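You operate a simulated robot arm through the tools that you are given. There is no shell and no other tool.

You run a simulated robot arm. Do the job below in one go: nothing can be reset, and whatever is moved stays where it is left.

Task
Tidy up at the bench right of the tall mixer. At the end: the clear splash ring from the bench right of the tall mixer is on the bench left of the tall mixer; the beige wiping pad in the grey tray from the bench right of the tall mixer is on the bench left of the tall mixer; the green stopper from the bench right of the tall mixer is on the bench left of the tall mixer; the white stopper from the bench right of the tall mixer is on the bench left of the tall mixer; whatever was shut is shut again. Leave all else as you found it, and nothing knocked over.
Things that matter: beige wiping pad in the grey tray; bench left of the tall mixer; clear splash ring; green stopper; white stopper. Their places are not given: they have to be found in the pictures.

It is judged by the outcome, as a careful person would: the job done as asked, and still so three seconds after it is handed in. It fails if anything else is knocked over, pushed out of place, dropped, spilled or broken. Lids that push on must go on centred and level and be pressed home; caps that screw on are set level and turned clockwise until they are tight.

Robot
A 7-joint arm with a two-finger parallel gripper, fixed in place. Base frame: the origin is on the floor under the middle of its stand, x ahead of it, y to its left, z up; the work surface is at about z = 0.9. Readings come in m, degrees, newtons and seconds.
With the tool pointing down near the work surface it reaches from about 0.1 to 0.64 m from the base axis. Its first joint turns from -66.0 to 66.0 degrees. Payload 1.57 kg.
The TCP is the grasp point between the finger pads, 0.03 m short of the fingertips. In the tool frame z runs along the fingers and y along their closing line. Largest opening 0.08 m; finger width 0.017, thickness 0.012; the body of the gripper, 0.04 by 0.082 m, starts 0.08 m behind the TCP.
Orientation is that of the tool frame in the base frame, as a unit quaternion [w, x, y, z]. With the fingers straight down and closing along the base's y, the tool's x points along the base's -x, its y along +y and its z along -z.

Tools
- The arm moves only by the tool servo_tool. Its argument "motion" is a list of rows, each a list of 7 numbers: the shift along the base's x, y, z in m, then the turn, a rotation vector about the base's x, y, z in degrees, then the closure in counts, from 0 (fully open) to 255 (shut). In form: [[dx, dy, dz, wx, wy, wz, fingers], ...]. A call has 1 to 20 rows; each row is the pose to reach, as a shift and turn from the pose commanded when the call began. Each row takes 0.2 s and may step no farther than 0.05 m and 8.6 degrees from the row before; otherwise, or with a gripper value out of range, the whole call is refused. Where a pose cannot be reached the arm comes as near as it can. A force on the tool above 40 N (or 10 N above the force at the start of the call, whichever is more), or a blocked arm, ends the call early, and 0.2 s more pass. The fingers move at their own pace (about 0.072 m/s each) and stop on an object; they squeeze with about 38 N. The grip force told is the motor's: it shows also when the fingers shut on nothing. Time passes only in rows, and 0.2 s behind the last, so rows that repeat a pose let the fingers close. It gives the time, the measured TCP pose, the force on the tool (base axes), the opening and the grip force at its end, in the units of the frame above (readings bear some noise), with the torque about the TCP (base axes, N m) and any sound that the robot's microphone picked up.
- Cameras (640 x 400 px; columns grow to the right, rows downward): "scene" is fixed at [0.0809, 0.4719, 1.413]; the picture's right is [-0.32, -0.95, 0.00], its down [-0.63, 0.22, -0.75] and it looks along [0.71, -0.24, -0.66] (base axes); focal length 214 px, centre (320, 200). "wrist" rides on the gripper at [0.072, -0.007, -0.122] in the tool frame; the picture's right is [0.09, 1.00, 0.00], its down [-0.84, 0.08, -0.54] and it looks along [-0.54, 0.05, 0.84] (tool axes); focal length 238 px, centre (320, 200).
- snapshot(camera): a new picture of that camera. The clock stands still meanwhile.
- measure_at(camera, pixels): for up to 12 pixels [column, row] of the newest picture of that camera ("zoom" is the newest enlarged one), the place [x, y, z] in the base frame of the surface seen there, good to about 0.002 m. The clock stands still meanwhile.
- inspect(camera, box): a new picture of the part [left, top, right, bottom] of that camera's present view, enlarged. The clock stands still meanwhile.
- finish_job(): hands the job in; it is judged then, once.

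Leave the gripper open and the arm clear of the work at the hand-in unless told otherwise.

The tools are called as a command line: name --pt "numbers of a row" for each row, then --argument value for the rest, lists and objects as JSON in quotes. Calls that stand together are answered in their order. servo_tool: Moves the arm, as the interface text tells. Its arguments: {"type":"object","properties":{"motion":{"type":"array","items":{"type":"array","items":{"type":"number"}}}},"required":["motion"]} The other tools are called the same way: snapshot (camera) takes a picture; measure_at (camera, pixels) gives the place of the surface under pixels of a picture; inspect (camera, box) takes an enlarged picture of a part of a camera's view; finish_job () hands the job in.

At the start:

```text
time: 0.0
tcp_pos: [0.4523, -0.0755, 1.1762]
tool_rot: [0.0, 0.0, 1.0, 0.001]
contact_force: [0.2, -0.5, -0.2]
torque: [0.0, 0.0, 0.0]
opening: 0.08
grip_force: 0.0
```

scene: 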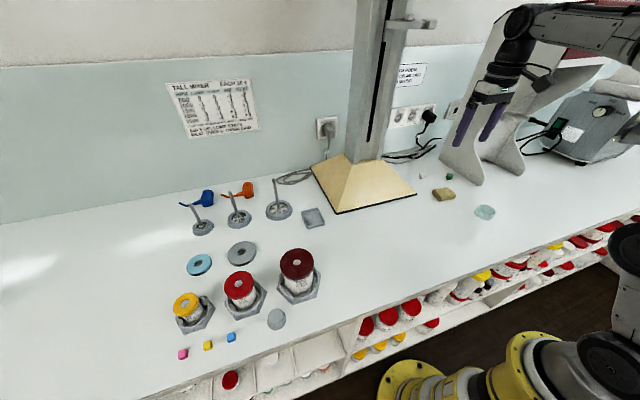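
wrist: 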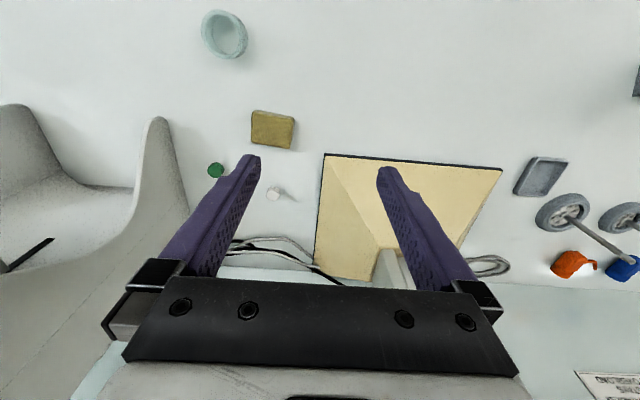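

I see the tall mixer's beige base in the middle, with a tan pad, green and white bits and a clear ring to its right. I'll look closer at both sides before I move anything.

inspect --camera "scene" --box '[380, 140, 540, 240]'

inspect --camera "scene" --box '[160, 170, 360, 295]'

inspect --camera "wrist" --box '[160, 0, 400, 220]'

```text
4.00 times, centred on (460, 190) of scene
```

zoom: 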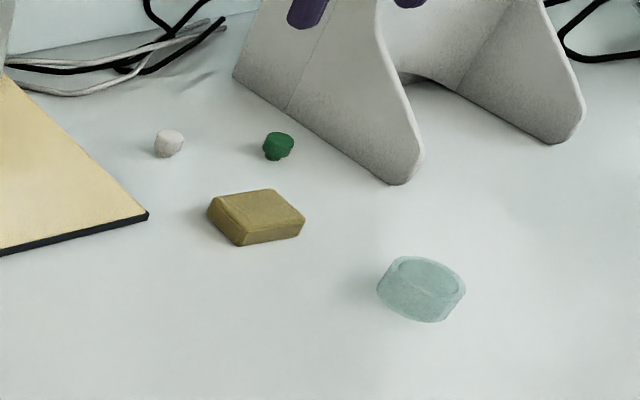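

```text
3.20 times, centred on (260, 232) of scene
```

zoom: 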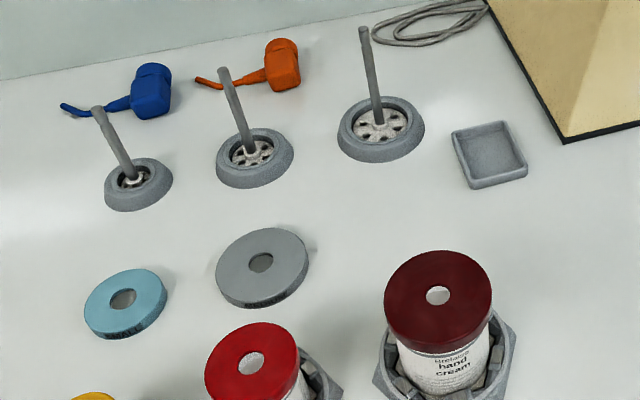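

```text
1.82 times, centred on (280, 110) of wrist
```

zoom: 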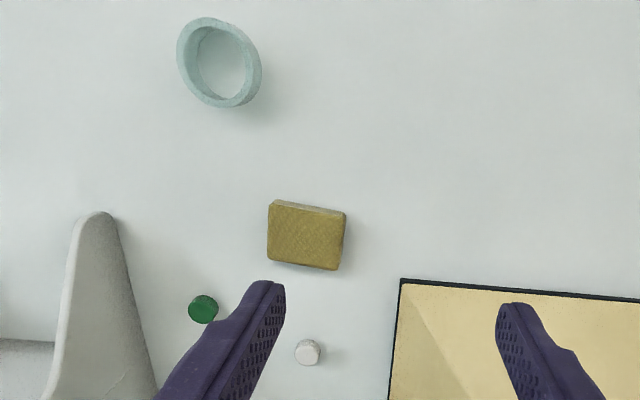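

The tan pad lies on the right-hand bench and the grey tray is empty on the left, so the pad goes into that tray. The green and white stoppers and the clear ring are also on the right. Next I'll measure these objects and the left bench area in the scene picture.

snapshot --camera "scene"

snapshot --camera "wrist"

measure_at --camera "scene" --pixels '[[444, 194], [422, 175], [449, 175], [484, 211], [313, 217], [340, 212], [414, 194], [313, 165], [360, 262], [350, 235], [276, 319], [300, 237]]'

measure_at --camera "wrist" --pixels '[[272, 130], [252, 112], [294, 118], [250, 145], [290, 149], [215, 170], [273, 193], [224, 33], [540, 177], [410, 110], [325, 155], [502, 168]]'

```text
taken
```

scene: 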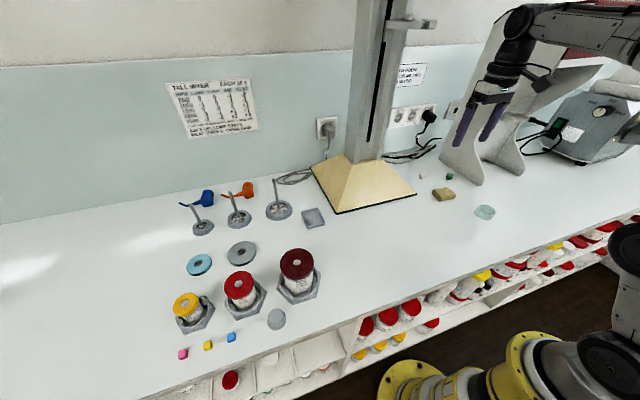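

```text
taken
```

wrist: 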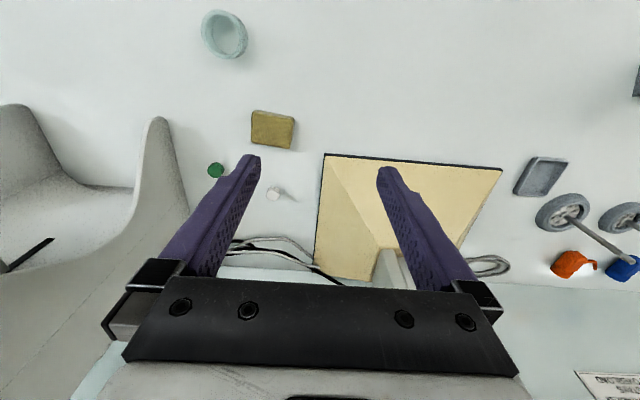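

```text
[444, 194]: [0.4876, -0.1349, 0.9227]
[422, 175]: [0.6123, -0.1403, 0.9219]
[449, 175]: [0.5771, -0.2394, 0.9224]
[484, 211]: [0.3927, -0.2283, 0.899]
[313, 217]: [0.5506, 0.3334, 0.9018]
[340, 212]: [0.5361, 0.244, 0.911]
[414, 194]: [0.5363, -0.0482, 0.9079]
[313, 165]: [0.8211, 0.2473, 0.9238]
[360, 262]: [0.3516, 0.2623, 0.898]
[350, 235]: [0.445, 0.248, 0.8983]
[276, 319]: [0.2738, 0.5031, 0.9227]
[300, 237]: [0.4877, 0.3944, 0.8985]
```

```text
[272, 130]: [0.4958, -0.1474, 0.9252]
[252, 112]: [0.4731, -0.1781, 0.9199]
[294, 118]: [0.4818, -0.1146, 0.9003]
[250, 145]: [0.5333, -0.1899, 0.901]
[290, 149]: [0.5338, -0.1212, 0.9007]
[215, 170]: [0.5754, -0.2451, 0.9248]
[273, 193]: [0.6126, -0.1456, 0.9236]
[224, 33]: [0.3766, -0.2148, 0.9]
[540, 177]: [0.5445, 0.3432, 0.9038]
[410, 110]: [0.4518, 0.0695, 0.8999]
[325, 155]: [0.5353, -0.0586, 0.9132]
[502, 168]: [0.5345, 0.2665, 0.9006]
```

Bench top is at about z=0.90 and the mixer base spans roughly y -0.055 to 0.245. Next I'll look at the left-hand bench closely to find free space and the tray's edges.

inspect --camera "scene" --box '[240, 190, 400, 290]'

measure_at --camera "zoom" --pixels '[[250, 85], [315, 72], [350, 130], [275, 155], [290, 118], [330, 72], [200, 130], [160, 80], [330, 360], [220, 260], [400, 200], [310, 200]]'

inspect --camera "scene" --box '[160, 240, 352, 360]'

```text
4.00 times, centred on (320, 240) of scene
```

zoom: 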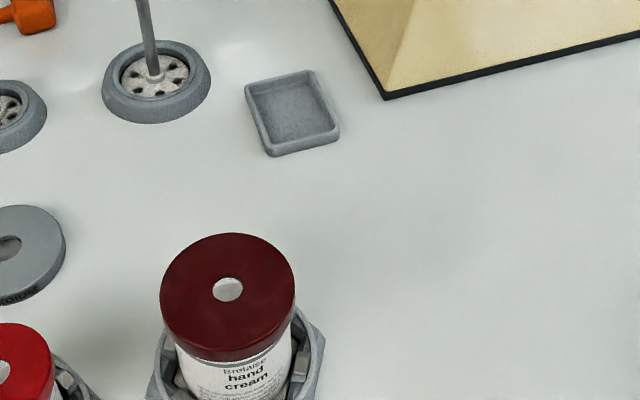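

```text
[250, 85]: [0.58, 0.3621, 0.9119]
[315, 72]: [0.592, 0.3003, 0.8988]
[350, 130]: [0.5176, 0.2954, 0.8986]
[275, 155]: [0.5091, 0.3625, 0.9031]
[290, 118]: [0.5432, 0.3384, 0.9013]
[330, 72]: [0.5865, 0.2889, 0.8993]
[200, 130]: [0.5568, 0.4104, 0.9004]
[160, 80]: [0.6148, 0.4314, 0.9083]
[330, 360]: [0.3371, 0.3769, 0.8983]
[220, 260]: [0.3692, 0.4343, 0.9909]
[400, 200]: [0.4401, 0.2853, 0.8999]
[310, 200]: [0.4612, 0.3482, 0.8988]
```

```text
3.33 times, centred on (256, 300) of scene
```

zoom: 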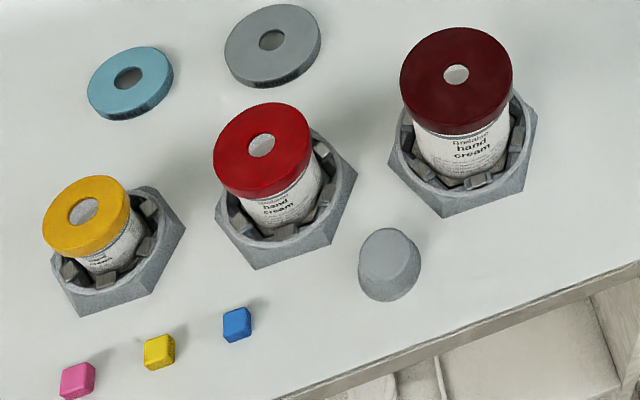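

The tray centre is about (0.55, 0.335), and there is free bench at x 0.30–0.47, y 0.28–0.36. Now I'll zoom on the right side to measure the stoppers, the pad, the ring and the edge of the white stand beside the green stopper.

inspect --camera "scene" --box '[400, 155, 512, 225]'

measure_at --camera "zoom" --pixels '[[125, 105], [282, 105], [281, 125], [350, 110], [380, 135], [300, 75], [416, 165], [250, 200], [250, 255], [480, 290], [435, 290], [525, 300]]'

inspect --camera "wrist" --box '[180, 90, 308, 210]'

```text
5.71 times, centred on (456, 190) of scene
```

zoom: 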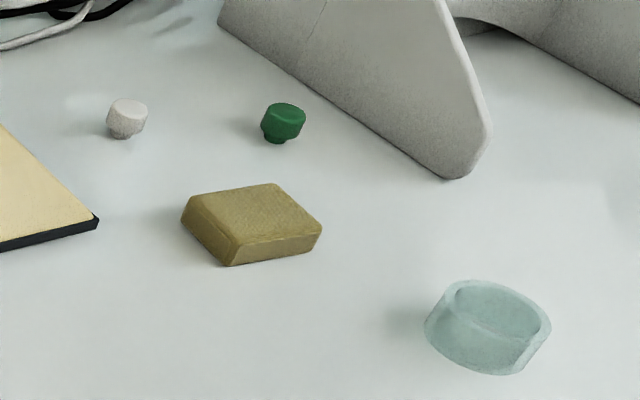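

```text
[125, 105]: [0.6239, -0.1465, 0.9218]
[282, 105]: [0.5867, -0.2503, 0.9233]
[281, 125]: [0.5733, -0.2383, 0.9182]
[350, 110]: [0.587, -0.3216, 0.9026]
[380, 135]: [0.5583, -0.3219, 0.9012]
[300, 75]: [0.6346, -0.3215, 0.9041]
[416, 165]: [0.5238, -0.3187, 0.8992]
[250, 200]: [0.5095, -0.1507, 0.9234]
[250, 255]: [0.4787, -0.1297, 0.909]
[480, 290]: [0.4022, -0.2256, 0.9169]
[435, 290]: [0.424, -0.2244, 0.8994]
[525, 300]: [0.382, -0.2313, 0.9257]
```

```text
3.33 times, centred on (244, 150) of wrist
```

zoom: 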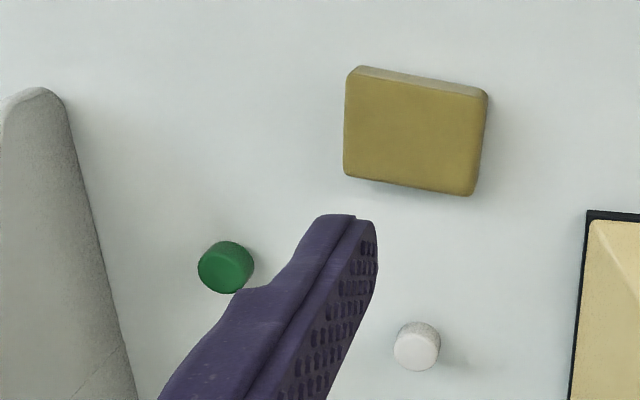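

The stand's inner wall is at y≈-0.32, about 0.08 m from the green stopper (0.578, -0.243). The pad top is at z≈0.923. I'll move back and lower so the wrist camera gets a close view of the pad and stoppers.

servo_tool --pt "-0.025 -0.03 -0.02 0 0 0 0" --pt "-0.05 -0.06 -0.05 0 0 0 0" --pt "-0.08 -0.085 -0.08 0 0 0 0" --pt "-0.08 -0.085 -0.1 0 0 0 0"

snapshot --camera "wrist"

```text
time: 1.0
tcp_pos: [0.3745, -0.1604, 1.076]
tool_rot: [0.0, 0.0, 1.0, 0.001]
contact_force: [0.1, 0.7, -0.7]
torque: [0.01, 0.02, 0.01]
opening: 0.0801
grip_force: 0.1
```

```text
taken
```

wrist: 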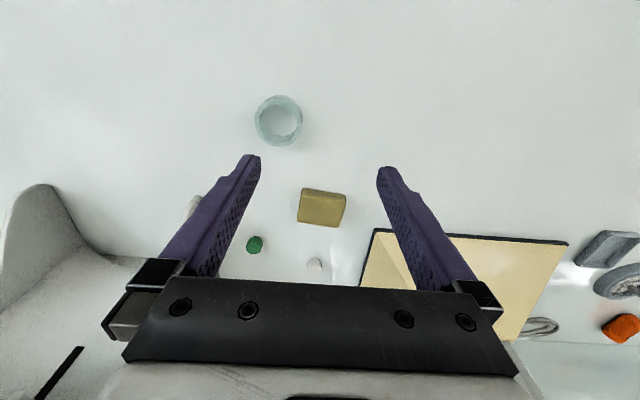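

The pad is at about (322, 207) between the fingers. I'll zoom in here to get the corners of the pad, the stoppers and the ring.

inspect --camera "wrist" --box '[240, 170, 368, 280]'

measure_at --camera "zoom" --pixels '[[310, 97], [510, 120], [295, 245], [480, 275], [400, 185], [75, 365], [375, 472], [330, 110], [300, 230], [490, 135]]'

inspect --camera "wrist" --box '[240, 80, 320, 160]'

```text
3.64 times, centred on (304, 225) of wrist
```

zoom: 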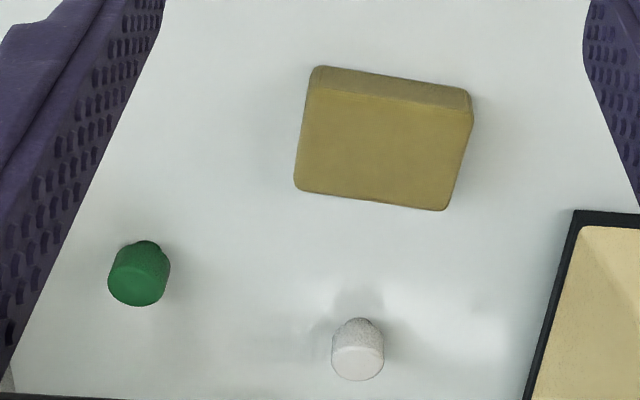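

```text
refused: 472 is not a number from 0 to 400
```

```text
5.00 times, centred on (280, 120) of wrist
```

zoom: 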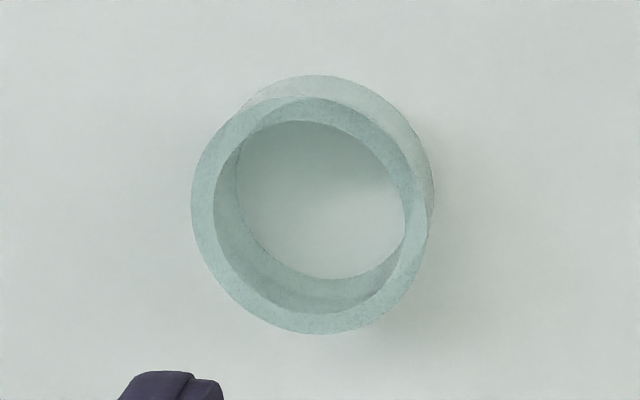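

The ring is an open cylinder, and this zoom shows its rim clearly. I'll measure the rim's left, right, top and bottom points, then its wall and the bench inside.

measure_at --camera "zoom" --pixels '[[200, 220], [225, 220], [405, 220], [425, 205], [310, 105], [310, 115], [310, 318], [310, 328], [315, 200], [415, 240], [250, 310], [235, 130]]'

inspect --camera "wrist" --box '[240, 170, 368, 280]'

measure_at --camera "zoom" --pixels '[[313, 92], [465, 112], [300, 185], [440, 203], [385, 145], [138, 285], [358, 362], [115, 285], [162, 285], [336, 362], [380, 362], [138, 300]]'

```text
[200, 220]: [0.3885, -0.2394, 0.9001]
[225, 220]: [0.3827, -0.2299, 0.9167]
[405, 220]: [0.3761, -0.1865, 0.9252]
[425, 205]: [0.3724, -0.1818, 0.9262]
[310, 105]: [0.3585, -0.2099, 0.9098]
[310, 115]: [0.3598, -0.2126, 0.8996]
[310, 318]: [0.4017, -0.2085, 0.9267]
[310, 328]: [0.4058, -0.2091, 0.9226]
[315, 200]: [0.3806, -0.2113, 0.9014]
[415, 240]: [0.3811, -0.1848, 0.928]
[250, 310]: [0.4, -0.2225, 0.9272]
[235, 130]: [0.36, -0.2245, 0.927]
```

```text
3.64 times, centred on (304, 225) of wrist
```

zoom: 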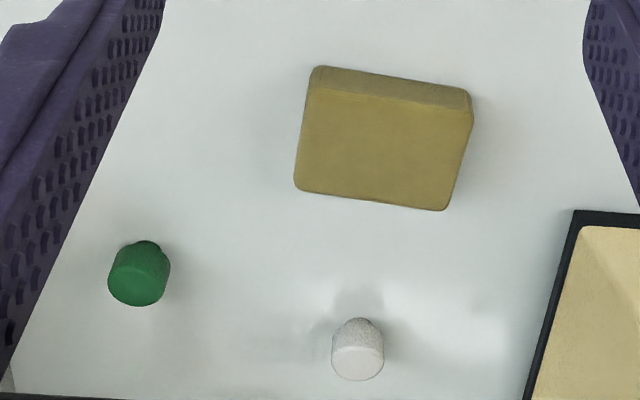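

```text
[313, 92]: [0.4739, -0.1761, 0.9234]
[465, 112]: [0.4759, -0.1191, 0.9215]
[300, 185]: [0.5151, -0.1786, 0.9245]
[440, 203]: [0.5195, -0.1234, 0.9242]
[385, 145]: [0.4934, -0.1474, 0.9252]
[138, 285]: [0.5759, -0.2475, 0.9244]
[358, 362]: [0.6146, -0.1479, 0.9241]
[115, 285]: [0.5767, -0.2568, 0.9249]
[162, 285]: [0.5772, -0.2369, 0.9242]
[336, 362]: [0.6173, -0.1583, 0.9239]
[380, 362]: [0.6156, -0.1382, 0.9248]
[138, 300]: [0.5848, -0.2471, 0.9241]
```

Readings: the ring is centred near (0.378, -0.208), 0.054 across and 0.027 tall. The pad is about 0.060 x 0.045, centred at (0.496, -0.149). The stopper tops are at (0.577, -0.247) and (0.616, -0.148). Before I reach beside the white stand, I'll take a scene picture and check how its wall rises.

snapshot --camera "scene"

measure_at --camera "scene" --pixels '[[460, 150], [470, 120], [480, 100], [475, 165], [450, 140], [500, 60], [505, 35], [520, 120], [425, 305], [360, 318], [380, 185], [372, 150]]'

```text
taken
```

scene: 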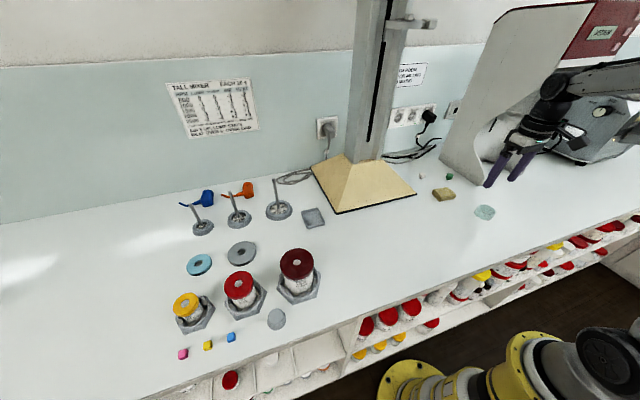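

```text
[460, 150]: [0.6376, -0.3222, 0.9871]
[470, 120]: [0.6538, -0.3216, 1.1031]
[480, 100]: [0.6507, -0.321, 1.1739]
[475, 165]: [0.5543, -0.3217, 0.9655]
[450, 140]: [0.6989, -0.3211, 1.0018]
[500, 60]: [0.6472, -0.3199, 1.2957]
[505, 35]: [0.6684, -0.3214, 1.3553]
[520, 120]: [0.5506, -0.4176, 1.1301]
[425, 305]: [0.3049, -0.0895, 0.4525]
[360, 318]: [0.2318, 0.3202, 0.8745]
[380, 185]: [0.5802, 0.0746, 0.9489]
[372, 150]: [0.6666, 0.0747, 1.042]
```

The stand's inner wall is a vertical plane at y≈-0.321. I'll check where its overhanging head comes forward at the top right of the picture, around (560–600, 5–60), so the arm's links stay clear of it.

measure_at --camera "scene" --pixels '[[585, 5], [560, 40], [600, 30], [575, 45], [545, 75], [530, 95], [505, 125], [488, 155], [563, 60], [550, 30]]'

inspect --camera "scene" --box '[420, 0, 640, 190]'

```text
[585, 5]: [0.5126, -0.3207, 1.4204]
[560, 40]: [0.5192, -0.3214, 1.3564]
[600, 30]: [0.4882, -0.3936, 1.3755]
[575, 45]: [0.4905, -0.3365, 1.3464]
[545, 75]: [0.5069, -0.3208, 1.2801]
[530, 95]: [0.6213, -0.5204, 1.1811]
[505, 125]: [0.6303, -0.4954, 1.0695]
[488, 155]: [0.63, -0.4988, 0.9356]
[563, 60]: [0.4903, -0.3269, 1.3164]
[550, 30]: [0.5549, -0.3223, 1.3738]
```

```text
2.11 times, centred on (530, 95) of scene
```

zoom: 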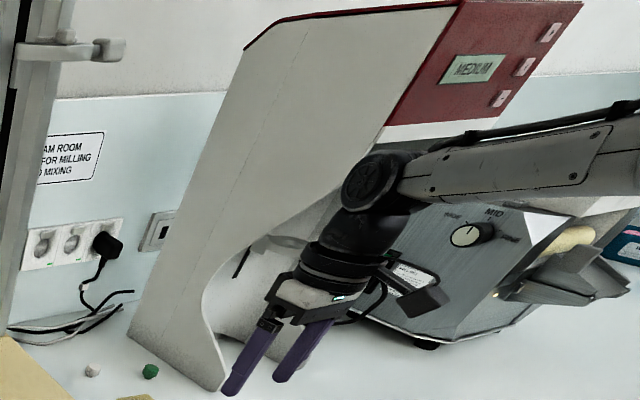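

The stand stays beyond y=-0.32, so it is clear. I'll fetch the white stopper first: move above it at (0.616, -0.148) with the fingers part closed and stop high to check position.

servo_tool --pt "0.048 0.003 0 0 0 0 100" --pt "0.096 0.006 0 0 0 0 100" --pt "0.144 0.009 0 0 0 0 100" --pt "0.192 0.012 0 0 0 0 100" --pt "0.241 0.0124 0 0 0 0 100" --pt "0.241 0.0124 -0.04 0 0 0 100" --pt "0.241 0.0124 -0.07 0 0 0 100" --pt "0.241 0.0124 -0.07 0 0 0 100"

snapshot --camera "wrist"

inspect --camera "scene" --box '[370, 90, 530, 220]'

```text
time: 2.8
tcp_pos: [0.6127, -0.1485, 1.0054]
tool_rot: [0.0, 0.0, 1.0, 0.0]
contact_force: [0.0, 0.6, -0.4]
torque: [-0.03, -0.01, 0.0]
opening: 0.0487
grip_force: 0.1
out of reach, approached as far as the arm can: row 5, 6
```

```text
taken
```

wrist: 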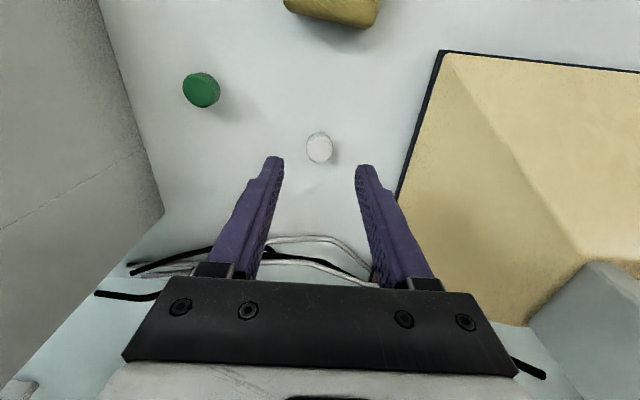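

```text
3.08 times, centred on (450, 155) of scene
```

zoom: 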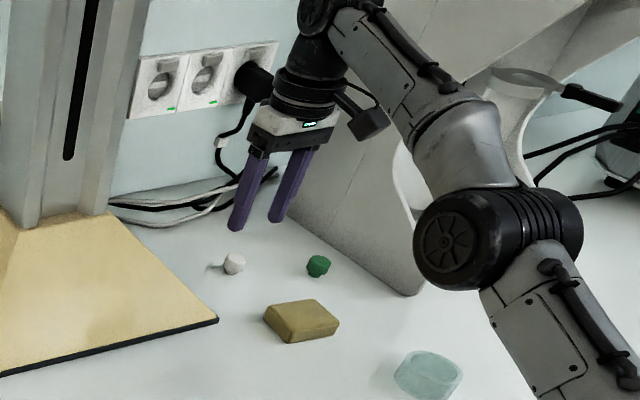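

The arm is at (0.613, -0.1485, 1.005), slightly limited higher up. The white stopper shows at (319, 148) and the green at (202, 90). I'll measure their tops again from here, closer.

measure_at --camera "wrist" --pixels '[[319, 146], [308, 146], [331, 146], [319, 134], [319, 159], [202, 87], [186, 90], [218, 90], [202, 75], [205, 103], [340, 210], [290, 200]]'

inspect --camera "wrist" --box '[170, 50, 370, 180]'

```text
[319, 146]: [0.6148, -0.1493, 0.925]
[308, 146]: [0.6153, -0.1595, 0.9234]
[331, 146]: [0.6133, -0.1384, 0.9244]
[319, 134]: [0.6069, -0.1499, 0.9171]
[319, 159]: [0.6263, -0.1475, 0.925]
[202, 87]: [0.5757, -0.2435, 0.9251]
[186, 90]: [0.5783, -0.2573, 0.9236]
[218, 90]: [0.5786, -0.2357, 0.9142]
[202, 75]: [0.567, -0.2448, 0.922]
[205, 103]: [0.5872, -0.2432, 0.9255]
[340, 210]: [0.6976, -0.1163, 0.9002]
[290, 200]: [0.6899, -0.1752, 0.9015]
```

```text
3.08 times, centred on (270, 115) of wrist
```

zoom: 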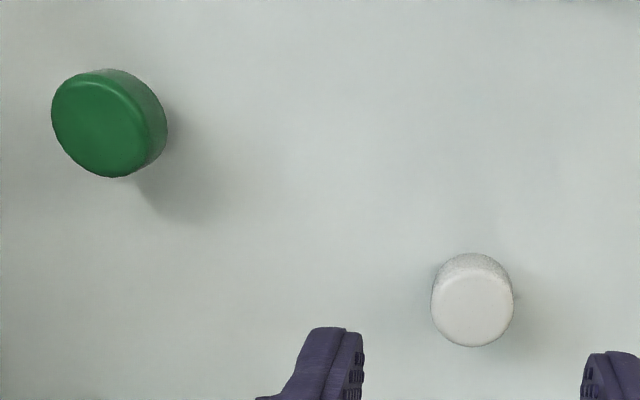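

The white stopper's top is centred at (0.616, -0.149), z 0.925, and about 0.021 wide. The fingers straddle it, so I'll go straight down to TCP z≈0.934 and close.

servo_tool --pt "0.002 0 -0.03 0 0 0 100" --pt "0.002 0 -0.055 0 0 0 100" --pt "0.002 0 -0.072 0 0 0 100" --pt "0.002 0 -0.072 0 0 0 100"

inspect --camera "scene" --box '[370, 110, 498, 200]'

```text
time: 3.8
tcp_pos: [0.6167, -0.1487, 0.9343]
tool_rot: [0.0, 0.0, 1.0, 0.0]
contact_force: [-0.4, -0.5, -0.2]
torque: [0.01, 0.05, -0.03]
opening: 0.0488
grip_force: 0.0
```

```text
4.44 times, centred on (434, 155) of scene
```

zoom: 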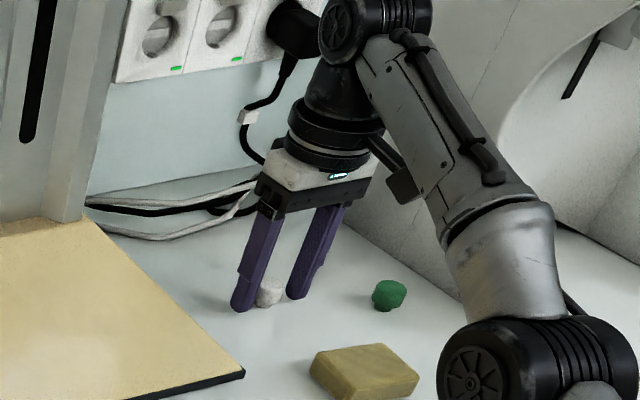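

The fingers straddle the white stopper with no contact force. Now I close on it.

servo_tool --pt "0 0 0 0 0 0 255" --pt "0 0 0 0 0 0 255" --pt "0 0 0 0 0 0 255" --pt "0 0 0 0 0 0 255"

```text
time: 4.8
tcp_pos: [0.6163, -0.1491, 0.9338]
tool_rot: [-0.001, 0.0, 1.0, 0.0]
contact_force: [-0.9, 0.5, 0.2]
torque: [0.01, 0.01, -0.02]
opening: 0.0212
grip_force: 35.0
```

The white stopper is held (opening 0.0212). I'll lift it, draw back in front of the mixer base and carry it left to about (0.315, 0.315), staying high.

servo_tool --pt "0 0 0.045 0 0 0 255" --pt "0 0 0.09 0 0 0 255" --pt "-0.045 0 0.1 0 0 0 255" --pt "-0.09 0.01 0.1 0 0 0 255" --pt "-0.135 0.02 0.1 0 0 0 255" --pt "-0.18 0.03 0.1 0 0 0 255" --pt "-0.21 0.065 0.1 0 0 0 255" --pt "-0.235 0.105 0.1 0 0 0 255" --pt "-0.255 0.15 0.1 0 0 0 255" --pt "-0.27 0.195 0.1 0 0 0 255" --pt "-0.28 0.243 0.1 0 0 0 255" --pt "-0.285 0.29 0.1 0 0 0 255" --pt "-0.29 0.338 0.1 0 0 0 255" --pt "-0.295 0.385 0.1 0 0 0 255" --pt "-0.3 0.432 0.1 0 0 0 255" --pt "-0.301 0.464 0.1 0 0 0 255" --pt "-0.301 0.464 0.1 0 0 0 255"

snapshot --camera "wrist"

snapshot --camera "scene"

```text
time: 8.4
tcp_pos: [0.3131, 0.3156, 1.0321]
tool_rot: [0.0, 0.001, 1.0, 0.0]
contact_force: [0.4, -0.6, 0.1]
torque: [0.02, 0.01, -0.02]
opening: 0.0219
grip_force: 34.4
out of reach, approached as far as the arm can: row 2
```

```text
taken
```

wrist: 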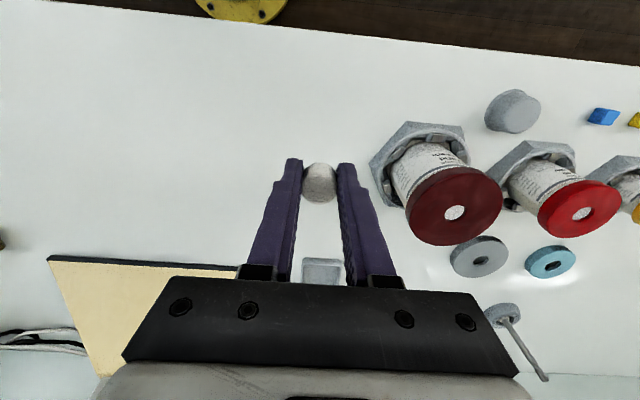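

```text
taken
```

scene: 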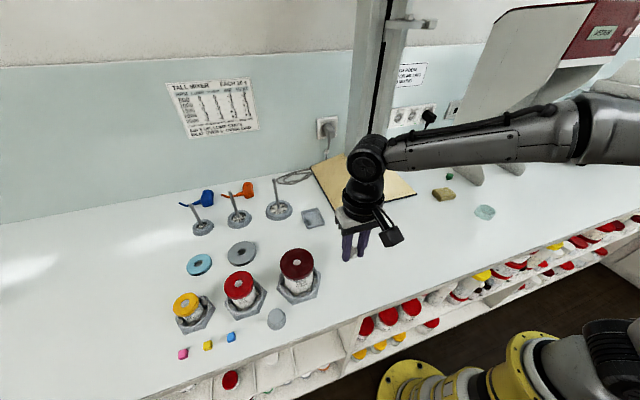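

The stopper hangs between the fingertips above clear bench. I'll zoom in to check that it hangs straight before I lower it.

inspect --camera "scene" --box '[310, 200, 406, 280]'

inspect --camera "wrist" --box '[260, 140, 380, 220]'

```text
5.00 times, centred on (358, 240) of scene
```

zoom: 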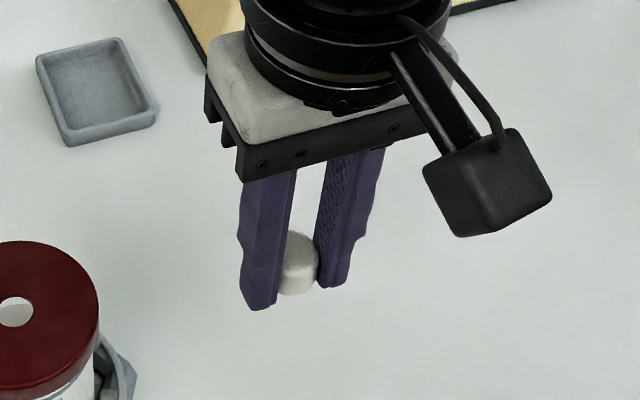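

```text
5.00 times, centred on (320, 180) of wrist
```

zoom: 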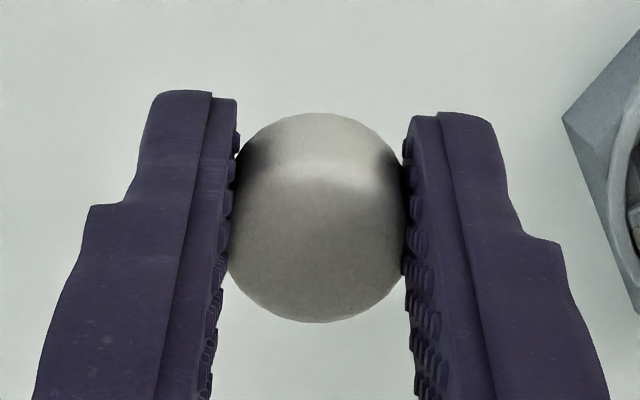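

It hangs straight. I'll lower it close to the grasp height, slowly at the end, and watch the force.

servo_tool --pt "0 0 -0.045 0 0 0 255" --pt "0 0 -0.08 0 0 0 255" --pt "0 0 -0.093 0 0 0 255" --pt "0 0 -0.097 0 0 0 255" --pt "0 0 -0.099 0 0 0 255" --pt "0 0 -0.099 0 0 0 255"

inspect --camera "scene" --box '[310, 220, 406, 300]'

```text
time: 9.8
tcp_pos: [0.3149, 0.3162, 0.9331]
tool_rot: [-0.001, 0.0, 1.0, -0.001]
contact_force: [-0.4, -0.7, 0.8]
torque: [-0.02, 0.03, 0.02]
opening: 0.0221
grip_force: 34.6
```

```text
5.00 times, centred on (358, 260) of scene
```

zoom: 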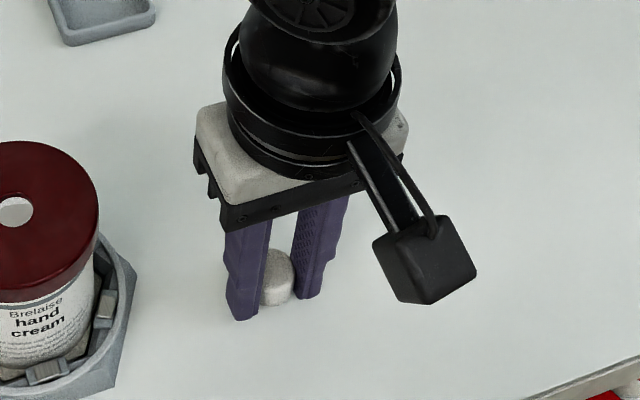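

The reading is z=0.933 with light force, so the stopper is at the bench. I'll open the fingers part way to release it and look.

servo_tool --pt "0 0 0 0 0 0 170" --pt "0 0 0 0 0 0 150" --pt "0 0 0 0 0 0 120" --pt "0 0 0 0 0 0 100"

snapshot --camera "wrist"

```text
time: 10.8
tcp_pos: [0.3153, 0.3166, 0.9327]
tool_rot: [0.0, 0.0, 1.0, 0.0]
contact_force: [-0.1, -0.6, -0.6]
torque: [0.01, -0.02, -0.01]
opening: 0.0488
grip_force: 0.1
```

```text
taken
```

wrist: 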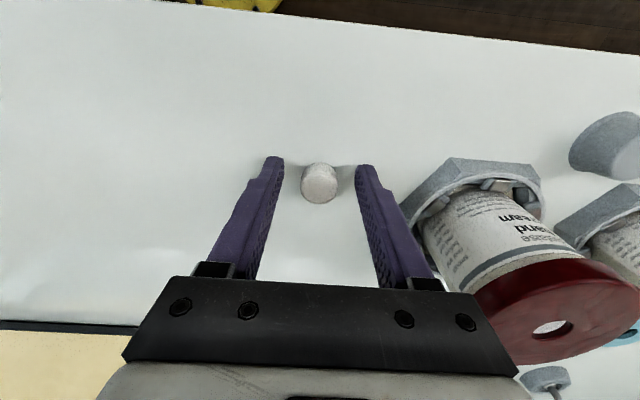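

The white stopper stands upright between the open fingers. I'll rise straight up, then move to about (0.40, 0.32, 1.07) to look at the tray closely.

servo_tool --pt "0 0 0.04 0 0 0 100" --pt "0 0 0.085 0 0 0 100" --pt "0 0 0.13 0 0 0 100" --pt "0.045 0 0.14 0 0 0 0" --pt "0.085 0 0.14 0 0 0 0" --pt "0.085 0 0.14 0 0 0 0"

snapshot --camera "wrist"

snapshot --camera "scene"

```text
time: 12.2
tcp_pos: [0.401, 0.3168, 1.0736]
tool_rot: [0.0, 0.0, 1.0, 0.0]
contact_force: [-0.6, 0.0, -0.5]
torque: [0.01, -0.01, 0.01]
opening: 0.0803
grip_force: 0.1
```

```text
taken
```

wrist: 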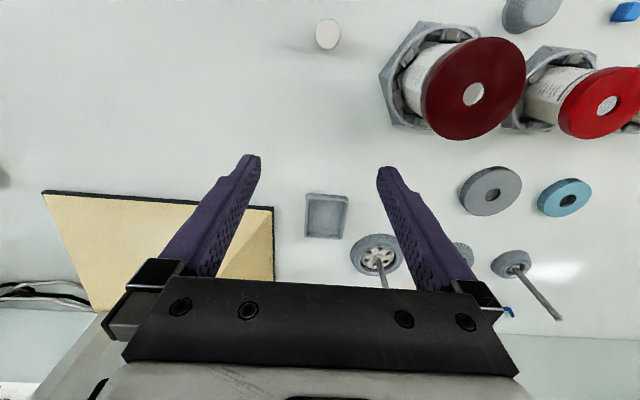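

```text
taken
```

scene: 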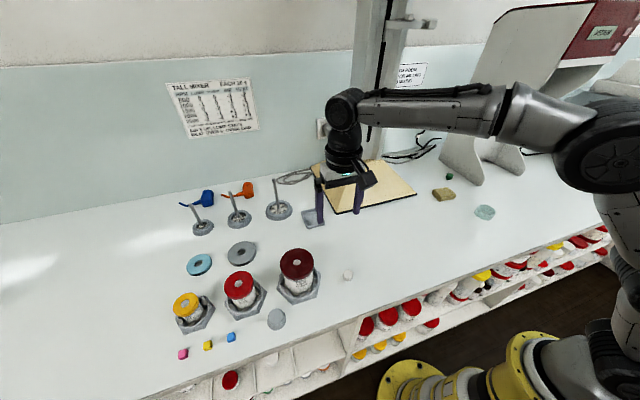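

The tray is now in the wrist picture at about (326, 216). I'll zoom in and measure its rim corners and inner floor.

inspect --camera "wrist" --box '[294, 180, 374, 250]'

measure_at --camera "wrist" --pixels '[[326, 214], [307, 195], [347, 198], [305, 236], [342, 237], [310, 215], [344, 217], [326, 235]]'

```text
5.71 times, centred on (334, 215) of wrist
```

zoom: 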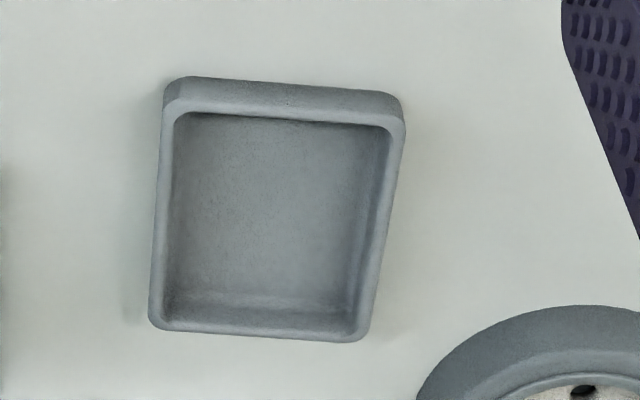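

```text
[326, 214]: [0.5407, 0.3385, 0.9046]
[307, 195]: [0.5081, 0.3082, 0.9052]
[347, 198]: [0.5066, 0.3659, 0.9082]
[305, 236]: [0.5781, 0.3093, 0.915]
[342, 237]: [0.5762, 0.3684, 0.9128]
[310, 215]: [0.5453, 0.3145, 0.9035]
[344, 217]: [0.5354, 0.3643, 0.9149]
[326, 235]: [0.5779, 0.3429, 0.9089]
```

Now I'll measure the tray's inner rim and floor in this zoom: left wall near x=170–178, right wall near 365–390, near wall at row 112–125 and far wall at row ~315.

measure_at --camera "zoom" --pixels '[[168, 150], [155, 260], [395, 140], [375, 270], [178, 150], [172, 260], [380, 200], [350, 270], [280, 113], [260, 290], [258, 325], [285, 108]]'

```text
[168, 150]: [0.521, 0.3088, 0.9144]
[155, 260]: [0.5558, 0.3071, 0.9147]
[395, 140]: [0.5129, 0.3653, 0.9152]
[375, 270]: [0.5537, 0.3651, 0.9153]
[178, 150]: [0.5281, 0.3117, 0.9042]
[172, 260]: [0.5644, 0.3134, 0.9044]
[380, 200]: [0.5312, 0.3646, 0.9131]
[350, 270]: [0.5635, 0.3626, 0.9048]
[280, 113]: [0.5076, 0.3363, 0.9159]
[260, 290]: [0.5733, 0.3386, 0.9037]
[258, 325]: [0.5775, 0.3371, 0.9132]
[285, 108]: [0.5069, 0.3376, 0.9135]
```

The tray's rim is at z 0.915 and its floor at 0.904. The inside is about 0.066 (x) by 0.053 (y), centred near (0.542, 0.337) and nearly square to the axes, so the pad's long side has to run along x there. First I'll go back for the green stopper, over (0.577, -0.246) at z≈1.0.

servo_tool --pt "-0.01 -0.048 0 0 0 0 100" --pt "-0.02 -0.096 0 0 0 0 100" --pt "-0.02 -0.145 0 0 0 0 100" --pt "-0.02 -0.194 0 0 0 0 100" --pt "-0.02 -0.243 0 0 0 0 100" --pt "-0.02 -0.292 0 0 0 0 100" --pt "-0.02 -0.341 0 0 0 0 100" --pt "-0.01 -0.389 0 0 0 0 100" --pt "0.01 -0.434 -0.01 0 0 0 100" --pt "0.035 -0.476 -0.02 0 0 0 100" --pt "0.065 -0.512 -0.03 0 0 0 100" --pt "0.1 -0.543 -0.04 0 0 0 100" --pt "0.14 -0.563 -0.05 0 0 0 100" --pt "0.176 -0.563 -0.07 0 0 0 100" --pt "0.176 -0.563 -0.07 0 0 0 100"

snapshot --camera "wrist"

inspect --camera "scene" --box '[400, 60, 560, 220]'

```text
refused: row 9 steps farther than a row can; nothing moved
```

```text
taken
```

wrist: 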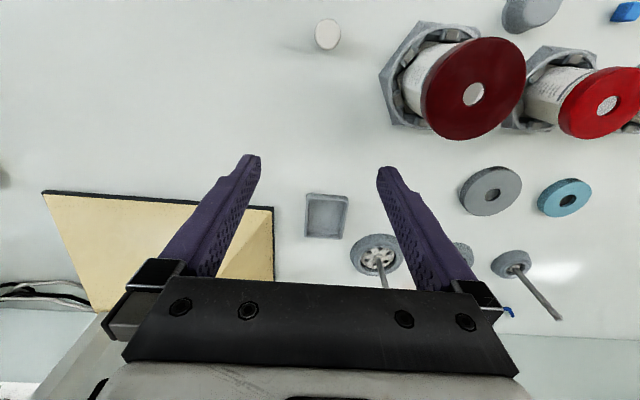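

```text
2.50 times, centred on (480, 140) of scene
```

zoom: 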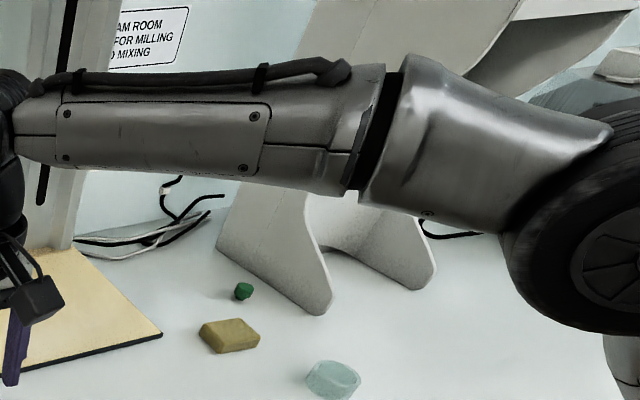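

One row's step was too long and the call was refused, so nothing moved. I'll send the same route to the green stopper again with smaller steps.

servo_tool --pt "-0.01 -0.047 0 0 0 0 100" --pt "-0.02 -0.094 0 0 0 0 100" --pt "-0.02 -0.142 0 0 0 0 100" --pt "-0.02 -0.19 0 0 0 0 100" --pt "-0.02 -0.238 0 0 0 0 100" --pt "-0.02 -0.286 0 0 0 0 100" --pt "-0.02 -0.334 0 0 0 0 100" --pt "-0.01 -0.38 0 0 0 0 100" --pt "0.008 -0.422 -0.01 0 0 0 100" --pt "0.03 -0.462 -0.02 0 0 0 100" --pt "0.055 -0.5 -0.03 0 0 0 100" --pt "0.085 -0.532 -0.04 0 0 0 100" --pt "0.12 -0.556 -0.05 0 0 0 100" --pt "0.155 -0.563 -0.06 0 0 0 100" --pt "0.176 -0.563 -0.07 0 0 0 100" --pt "0.176 -0.563 -0.07 0 0 0 100"

snapshot --camera "wrist"

inspect --camera "scene" --box '[400, 60, 560, 220]'

```text
time: 15.6
tcp_pos: [0.5761, -0.2474, 1.0044]
tool_rot: [0.0, 0.001, 1.0, 0.0]
contact_force: [-0.2, 0.0, -0.9]
torque: [-0.01, 0.0, 0.03]
opening: 0.0485
grip_force: 0.0
```

```text
taken
```

wrist: 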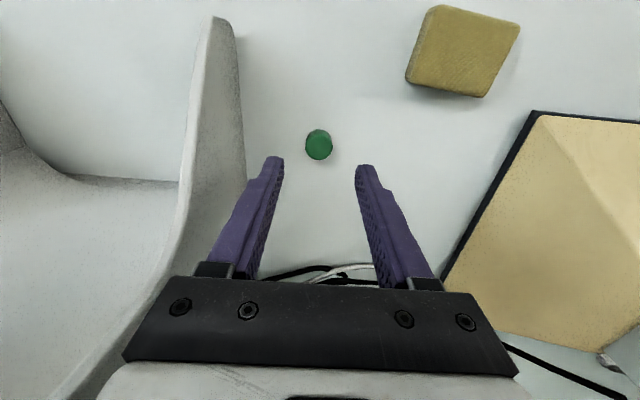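

```text
2.50 times, centred on (480, 140) of scene
```

zoom: 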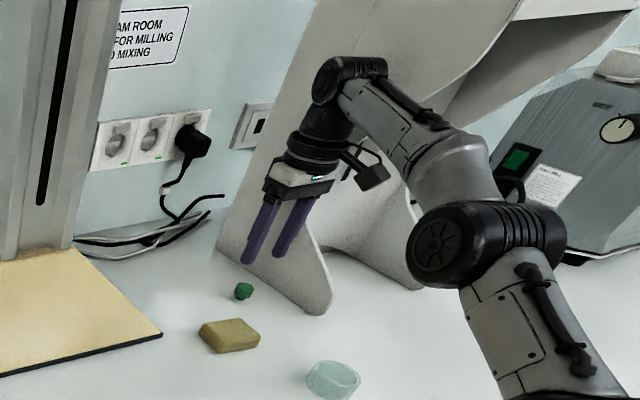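

The green stopper shows at (319, 144), centred between the fingers, and the stand wall is clear on the left. I'll measure its top once more.

measure_at --camera "wrist" --pixels '[[319, 148], [307, 147], [331, 147], [319, 158], [319, 138]]'

```text
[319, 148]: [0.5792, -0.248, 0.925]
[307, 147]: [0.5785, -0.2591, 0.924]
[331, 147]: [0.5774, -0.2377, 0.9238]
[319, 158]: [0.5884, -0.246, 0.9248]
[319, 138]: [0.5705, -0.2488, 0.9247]
```

The green top is centred at (0.578, -0.248), so I'm aligned. I'll descend to TCP z≈0.934 and close.

servo_tool --pt "0.002 0 -0.03 0 0 0 100" --pt "0.002 0 -0.055 0 0 0 100" --pt "0.002 0 -0.07 0 0 0 100" --pt "0.002 0 -0.07 0 0 0 100" --pt "0.002 0 -0.07 0 0 0 255" --pt "0.002 0 -0.07 0 0 0 255" --pt "0.002 0 -0.07 0 0 0 255" --pt "0.002 0 -0.07 0 0 0 255"

```text
time: 17.4
tcp_pos: [0.578, -0.2477, 0.9344]
tool_rot: [0.0, 0.001, 1.0, 0.0]
contact_force: [0.0, 0.0, 0.9]
torque: [-0.01, -0.01, -0.02]
opening: 0.0217
grip_force: 34.2
```

The green stopper is held (opening 0.0217). I'll lift it and carry it left to about (0.375, 0.316), in front of the mixer base.

servo_tool --pt "0 0 0.045 0 0 0 255" --pt "0 0 0.09 0 0 0 255" --pt "-0.03 0.02 0.1 0 0 0 255" --pt "-0.06 0.05 0.1 0 0 0 255" --pt "-0.09 0.085 0.1 0 0 0 255" --pt "-0.12 0.122 0.1 0 0 0 255" --pt "-0.145 0.162 0.1 0 0 0 255" --pt "-0.165 0.205 0.1 0 0 0 255" --pt "-0.18 0.25 0.1 0 0 0 255" --pt "-0.19 0.297 0.1 0 0 0 255" --pt "-0.195 0.345 0.1 0 0 0 255" --pt "-0.2 0.393 0.1 0 0 0 255" --pt "-0.203 0.441 0.1 0 0 0 255" --pt "-0.203 0.489 0.1 0 0 0 255" --pt "-0.203 0.537 0.1 0 0 0 255" --pt "-0.203 0.564 0.1 0 0 0 255" --pt "-0.203 0.564 0.1 0 0 0 255"

snapshot --camera "wrist"

inspect --camera "scene" --box '[280, 180, 420, 300]'

```text
time: 21.0
tcp_pos: [0.3744, 0.3178, 1.0343]
tool_rot: [0.0, 0.002, 1.0, 0.0]
contact_force: [0.0, 0.2, -0.5]
torque: [0.04, -0.01, -0.02]
opening: 0.0215
grip_force: 35.1
```

```text
taken
```

wrist: 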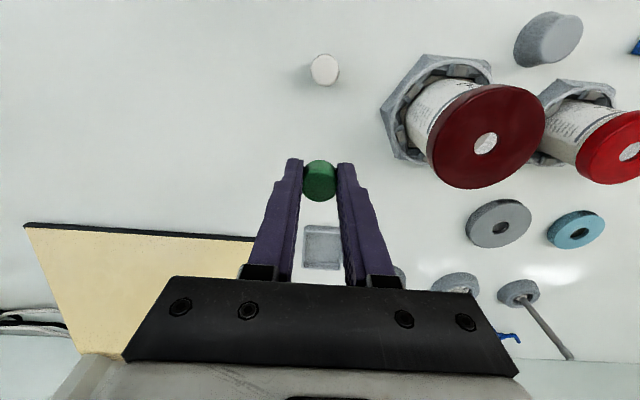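

```text
3.33 times, centred on (350, 240) of scene
```

zoom: 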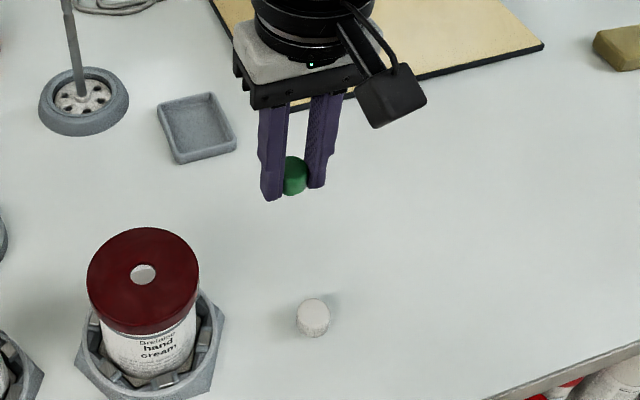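

The green stopper is over clear bench, with the white one safely nearer the front. I'll lower it slowly, then release in stages.

servo_tool --pt "0 0 -0.045 0 0 0 255" --pt "0 0 -0.08 0 0 0 255" --pt "0 0 -0.093 0 0 0 255" --pt "0 0 -0.097 0 0 0 255" --pt "0 0 -0.0995 0 0 0 255" --pt "0 0 -0.0995 0 0 0 255"

```text
time: 22.4
tcp_pos: [0.3749, 0.3166, 0.9347]
tool_rot: [0.0, 0.0, 1.0, 0.0]
contact_force: [0.6, -0.4, 0.1]
torque: [0.01, 0.01, 0.02]
opening: 0.0214
grip_force: 34.3
```

It reads z=0.9347, nearly the same as at the grasp (0.9344). I'll go down half a millimetre more, then open.

servo_tool --pt "0 0 -0.0008 0 0 0 255" --pt "0 0 -0.0008 0 0 0 170" --pt "0 0 -0.0008 0 0 0 150" --pt "0 0 -0.0008 0 0 0 120" --pt "0 0 -0.0008 0 0 0 100"

snapshot --camera "wrist"

```text
time: 23.6
tcp_pos: [0.3738, 0.3171, 0.9339]
tool_rot: [0.0, 0.0, 1.0, 0.0]
contact_force: [-0.3, -0.1, 0.3]
torque: [-0.02, 0.01, -0.03]
opening: 0.0485
grip_force: 0.1
```

```text
taken
```

wrist: 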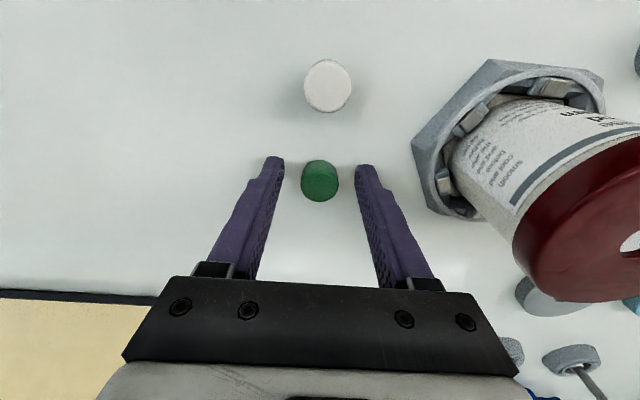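

Green stands upright beside the white. Next is the pad: I'll rise, move back toward it and turn the gripper about -93° on the way, so the fingers close across the pad's short side. I'll stop at about (0.497, -0.06, 1.06) to look.

servo_tool --pt "0 0 0.045 0 0 0 100" --pt "0 0 0.09 0 0 0 100" --pt "0 0 0.125 0 0 0 100" --pt "0 -0.03 0.13 0 0 -8 0" --pt "0 -0.06 0.13 0 0 -16 0" --pt "0 -0.09 0.13 0 0 -24 0" --pt "0 -0.12 0.13 0 0 -32 0" --pt "0 -0.155 0.13 0 0 -40 0" --pt "0 -0.19 0.13 0 0 -48 0" --pt "0 -0.225 0.13 0 0 -56 0" --pt "0 -0.26 0.13 0 0 -64 0" --pt "0 -0.295 0.13 0 0 -72 0" --pt "0.02 -0.325 0.13 0 0 -80 0" --pt "0.05 -0.35 0.13 0 0 -88 0" --pt "0.085 -0.37 0.13 0 0 -93.4 0" --pt "0.1225 -0.377 0.13 0 0 -93.4 0" --pt "0.1225 -0.377 0.13 0 0 -93.4 0"

snapshot --camera "wrist"

snapshot --camera "scene"

```text
time: 27.2
tcp_pos: [0.4962, -0.0612, 1.0644]
tool_rot: [0.0, 0.728, 0.686, 0.0]
contact_force: [-0.1, 0.3, -0.5]
torque: [0.01, 0.01, -0.03]
opening: 0.0804
grip_force: 0.0
```

```text
taken
```

wrist: 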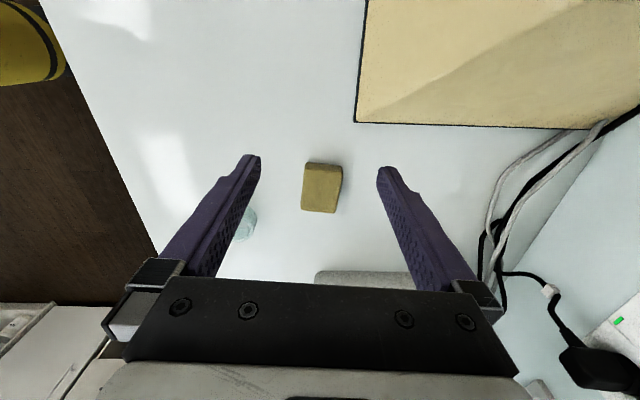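

```text
taken
```

scene: 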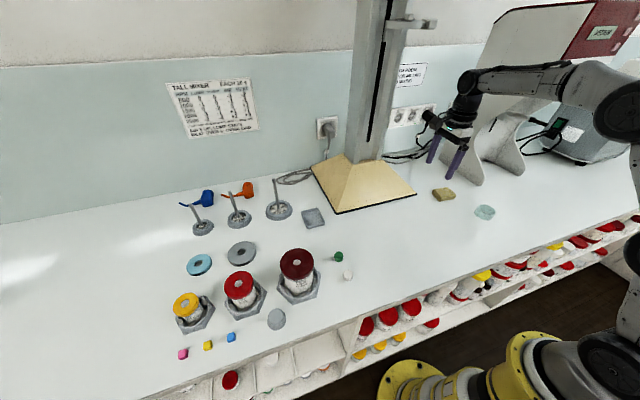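

The turn is reached (-93.4°), and the pad shows at (321, 187) between the fingers. I'll zoom in to measure its corners and thickness.

inspect --camera "wrist" --box '[282, 150, 362, 220]'

measure_at --camera "zoom" --pixels '[[180, 120], [335, 145], [145, 335], [310, 345], [240, 230], [165, 230], [320, 240], [250, 140], [230, 342], [180, 80], [345, 100], [100, 230]]'

```text
5.71 times, centred on (322, 185) of wrist
```

zoom: 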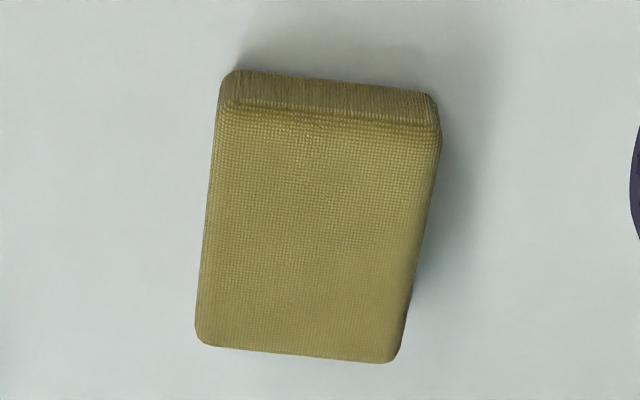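

```text
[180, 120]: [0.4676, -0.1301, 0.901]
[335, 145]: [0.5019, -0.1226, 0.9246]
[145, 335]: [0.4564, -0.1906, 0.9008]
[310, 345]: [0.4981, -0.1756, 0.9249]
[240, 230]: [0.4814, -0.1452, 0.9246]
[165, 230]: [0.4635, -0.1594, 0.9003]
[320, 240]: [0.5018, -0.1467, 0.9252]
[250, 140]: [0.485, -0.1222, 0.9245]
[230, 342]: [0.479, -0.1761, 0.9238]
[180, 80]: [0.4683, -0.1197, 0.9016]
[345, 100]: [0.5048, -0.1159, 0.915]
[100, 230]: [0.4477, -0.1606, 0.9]
```

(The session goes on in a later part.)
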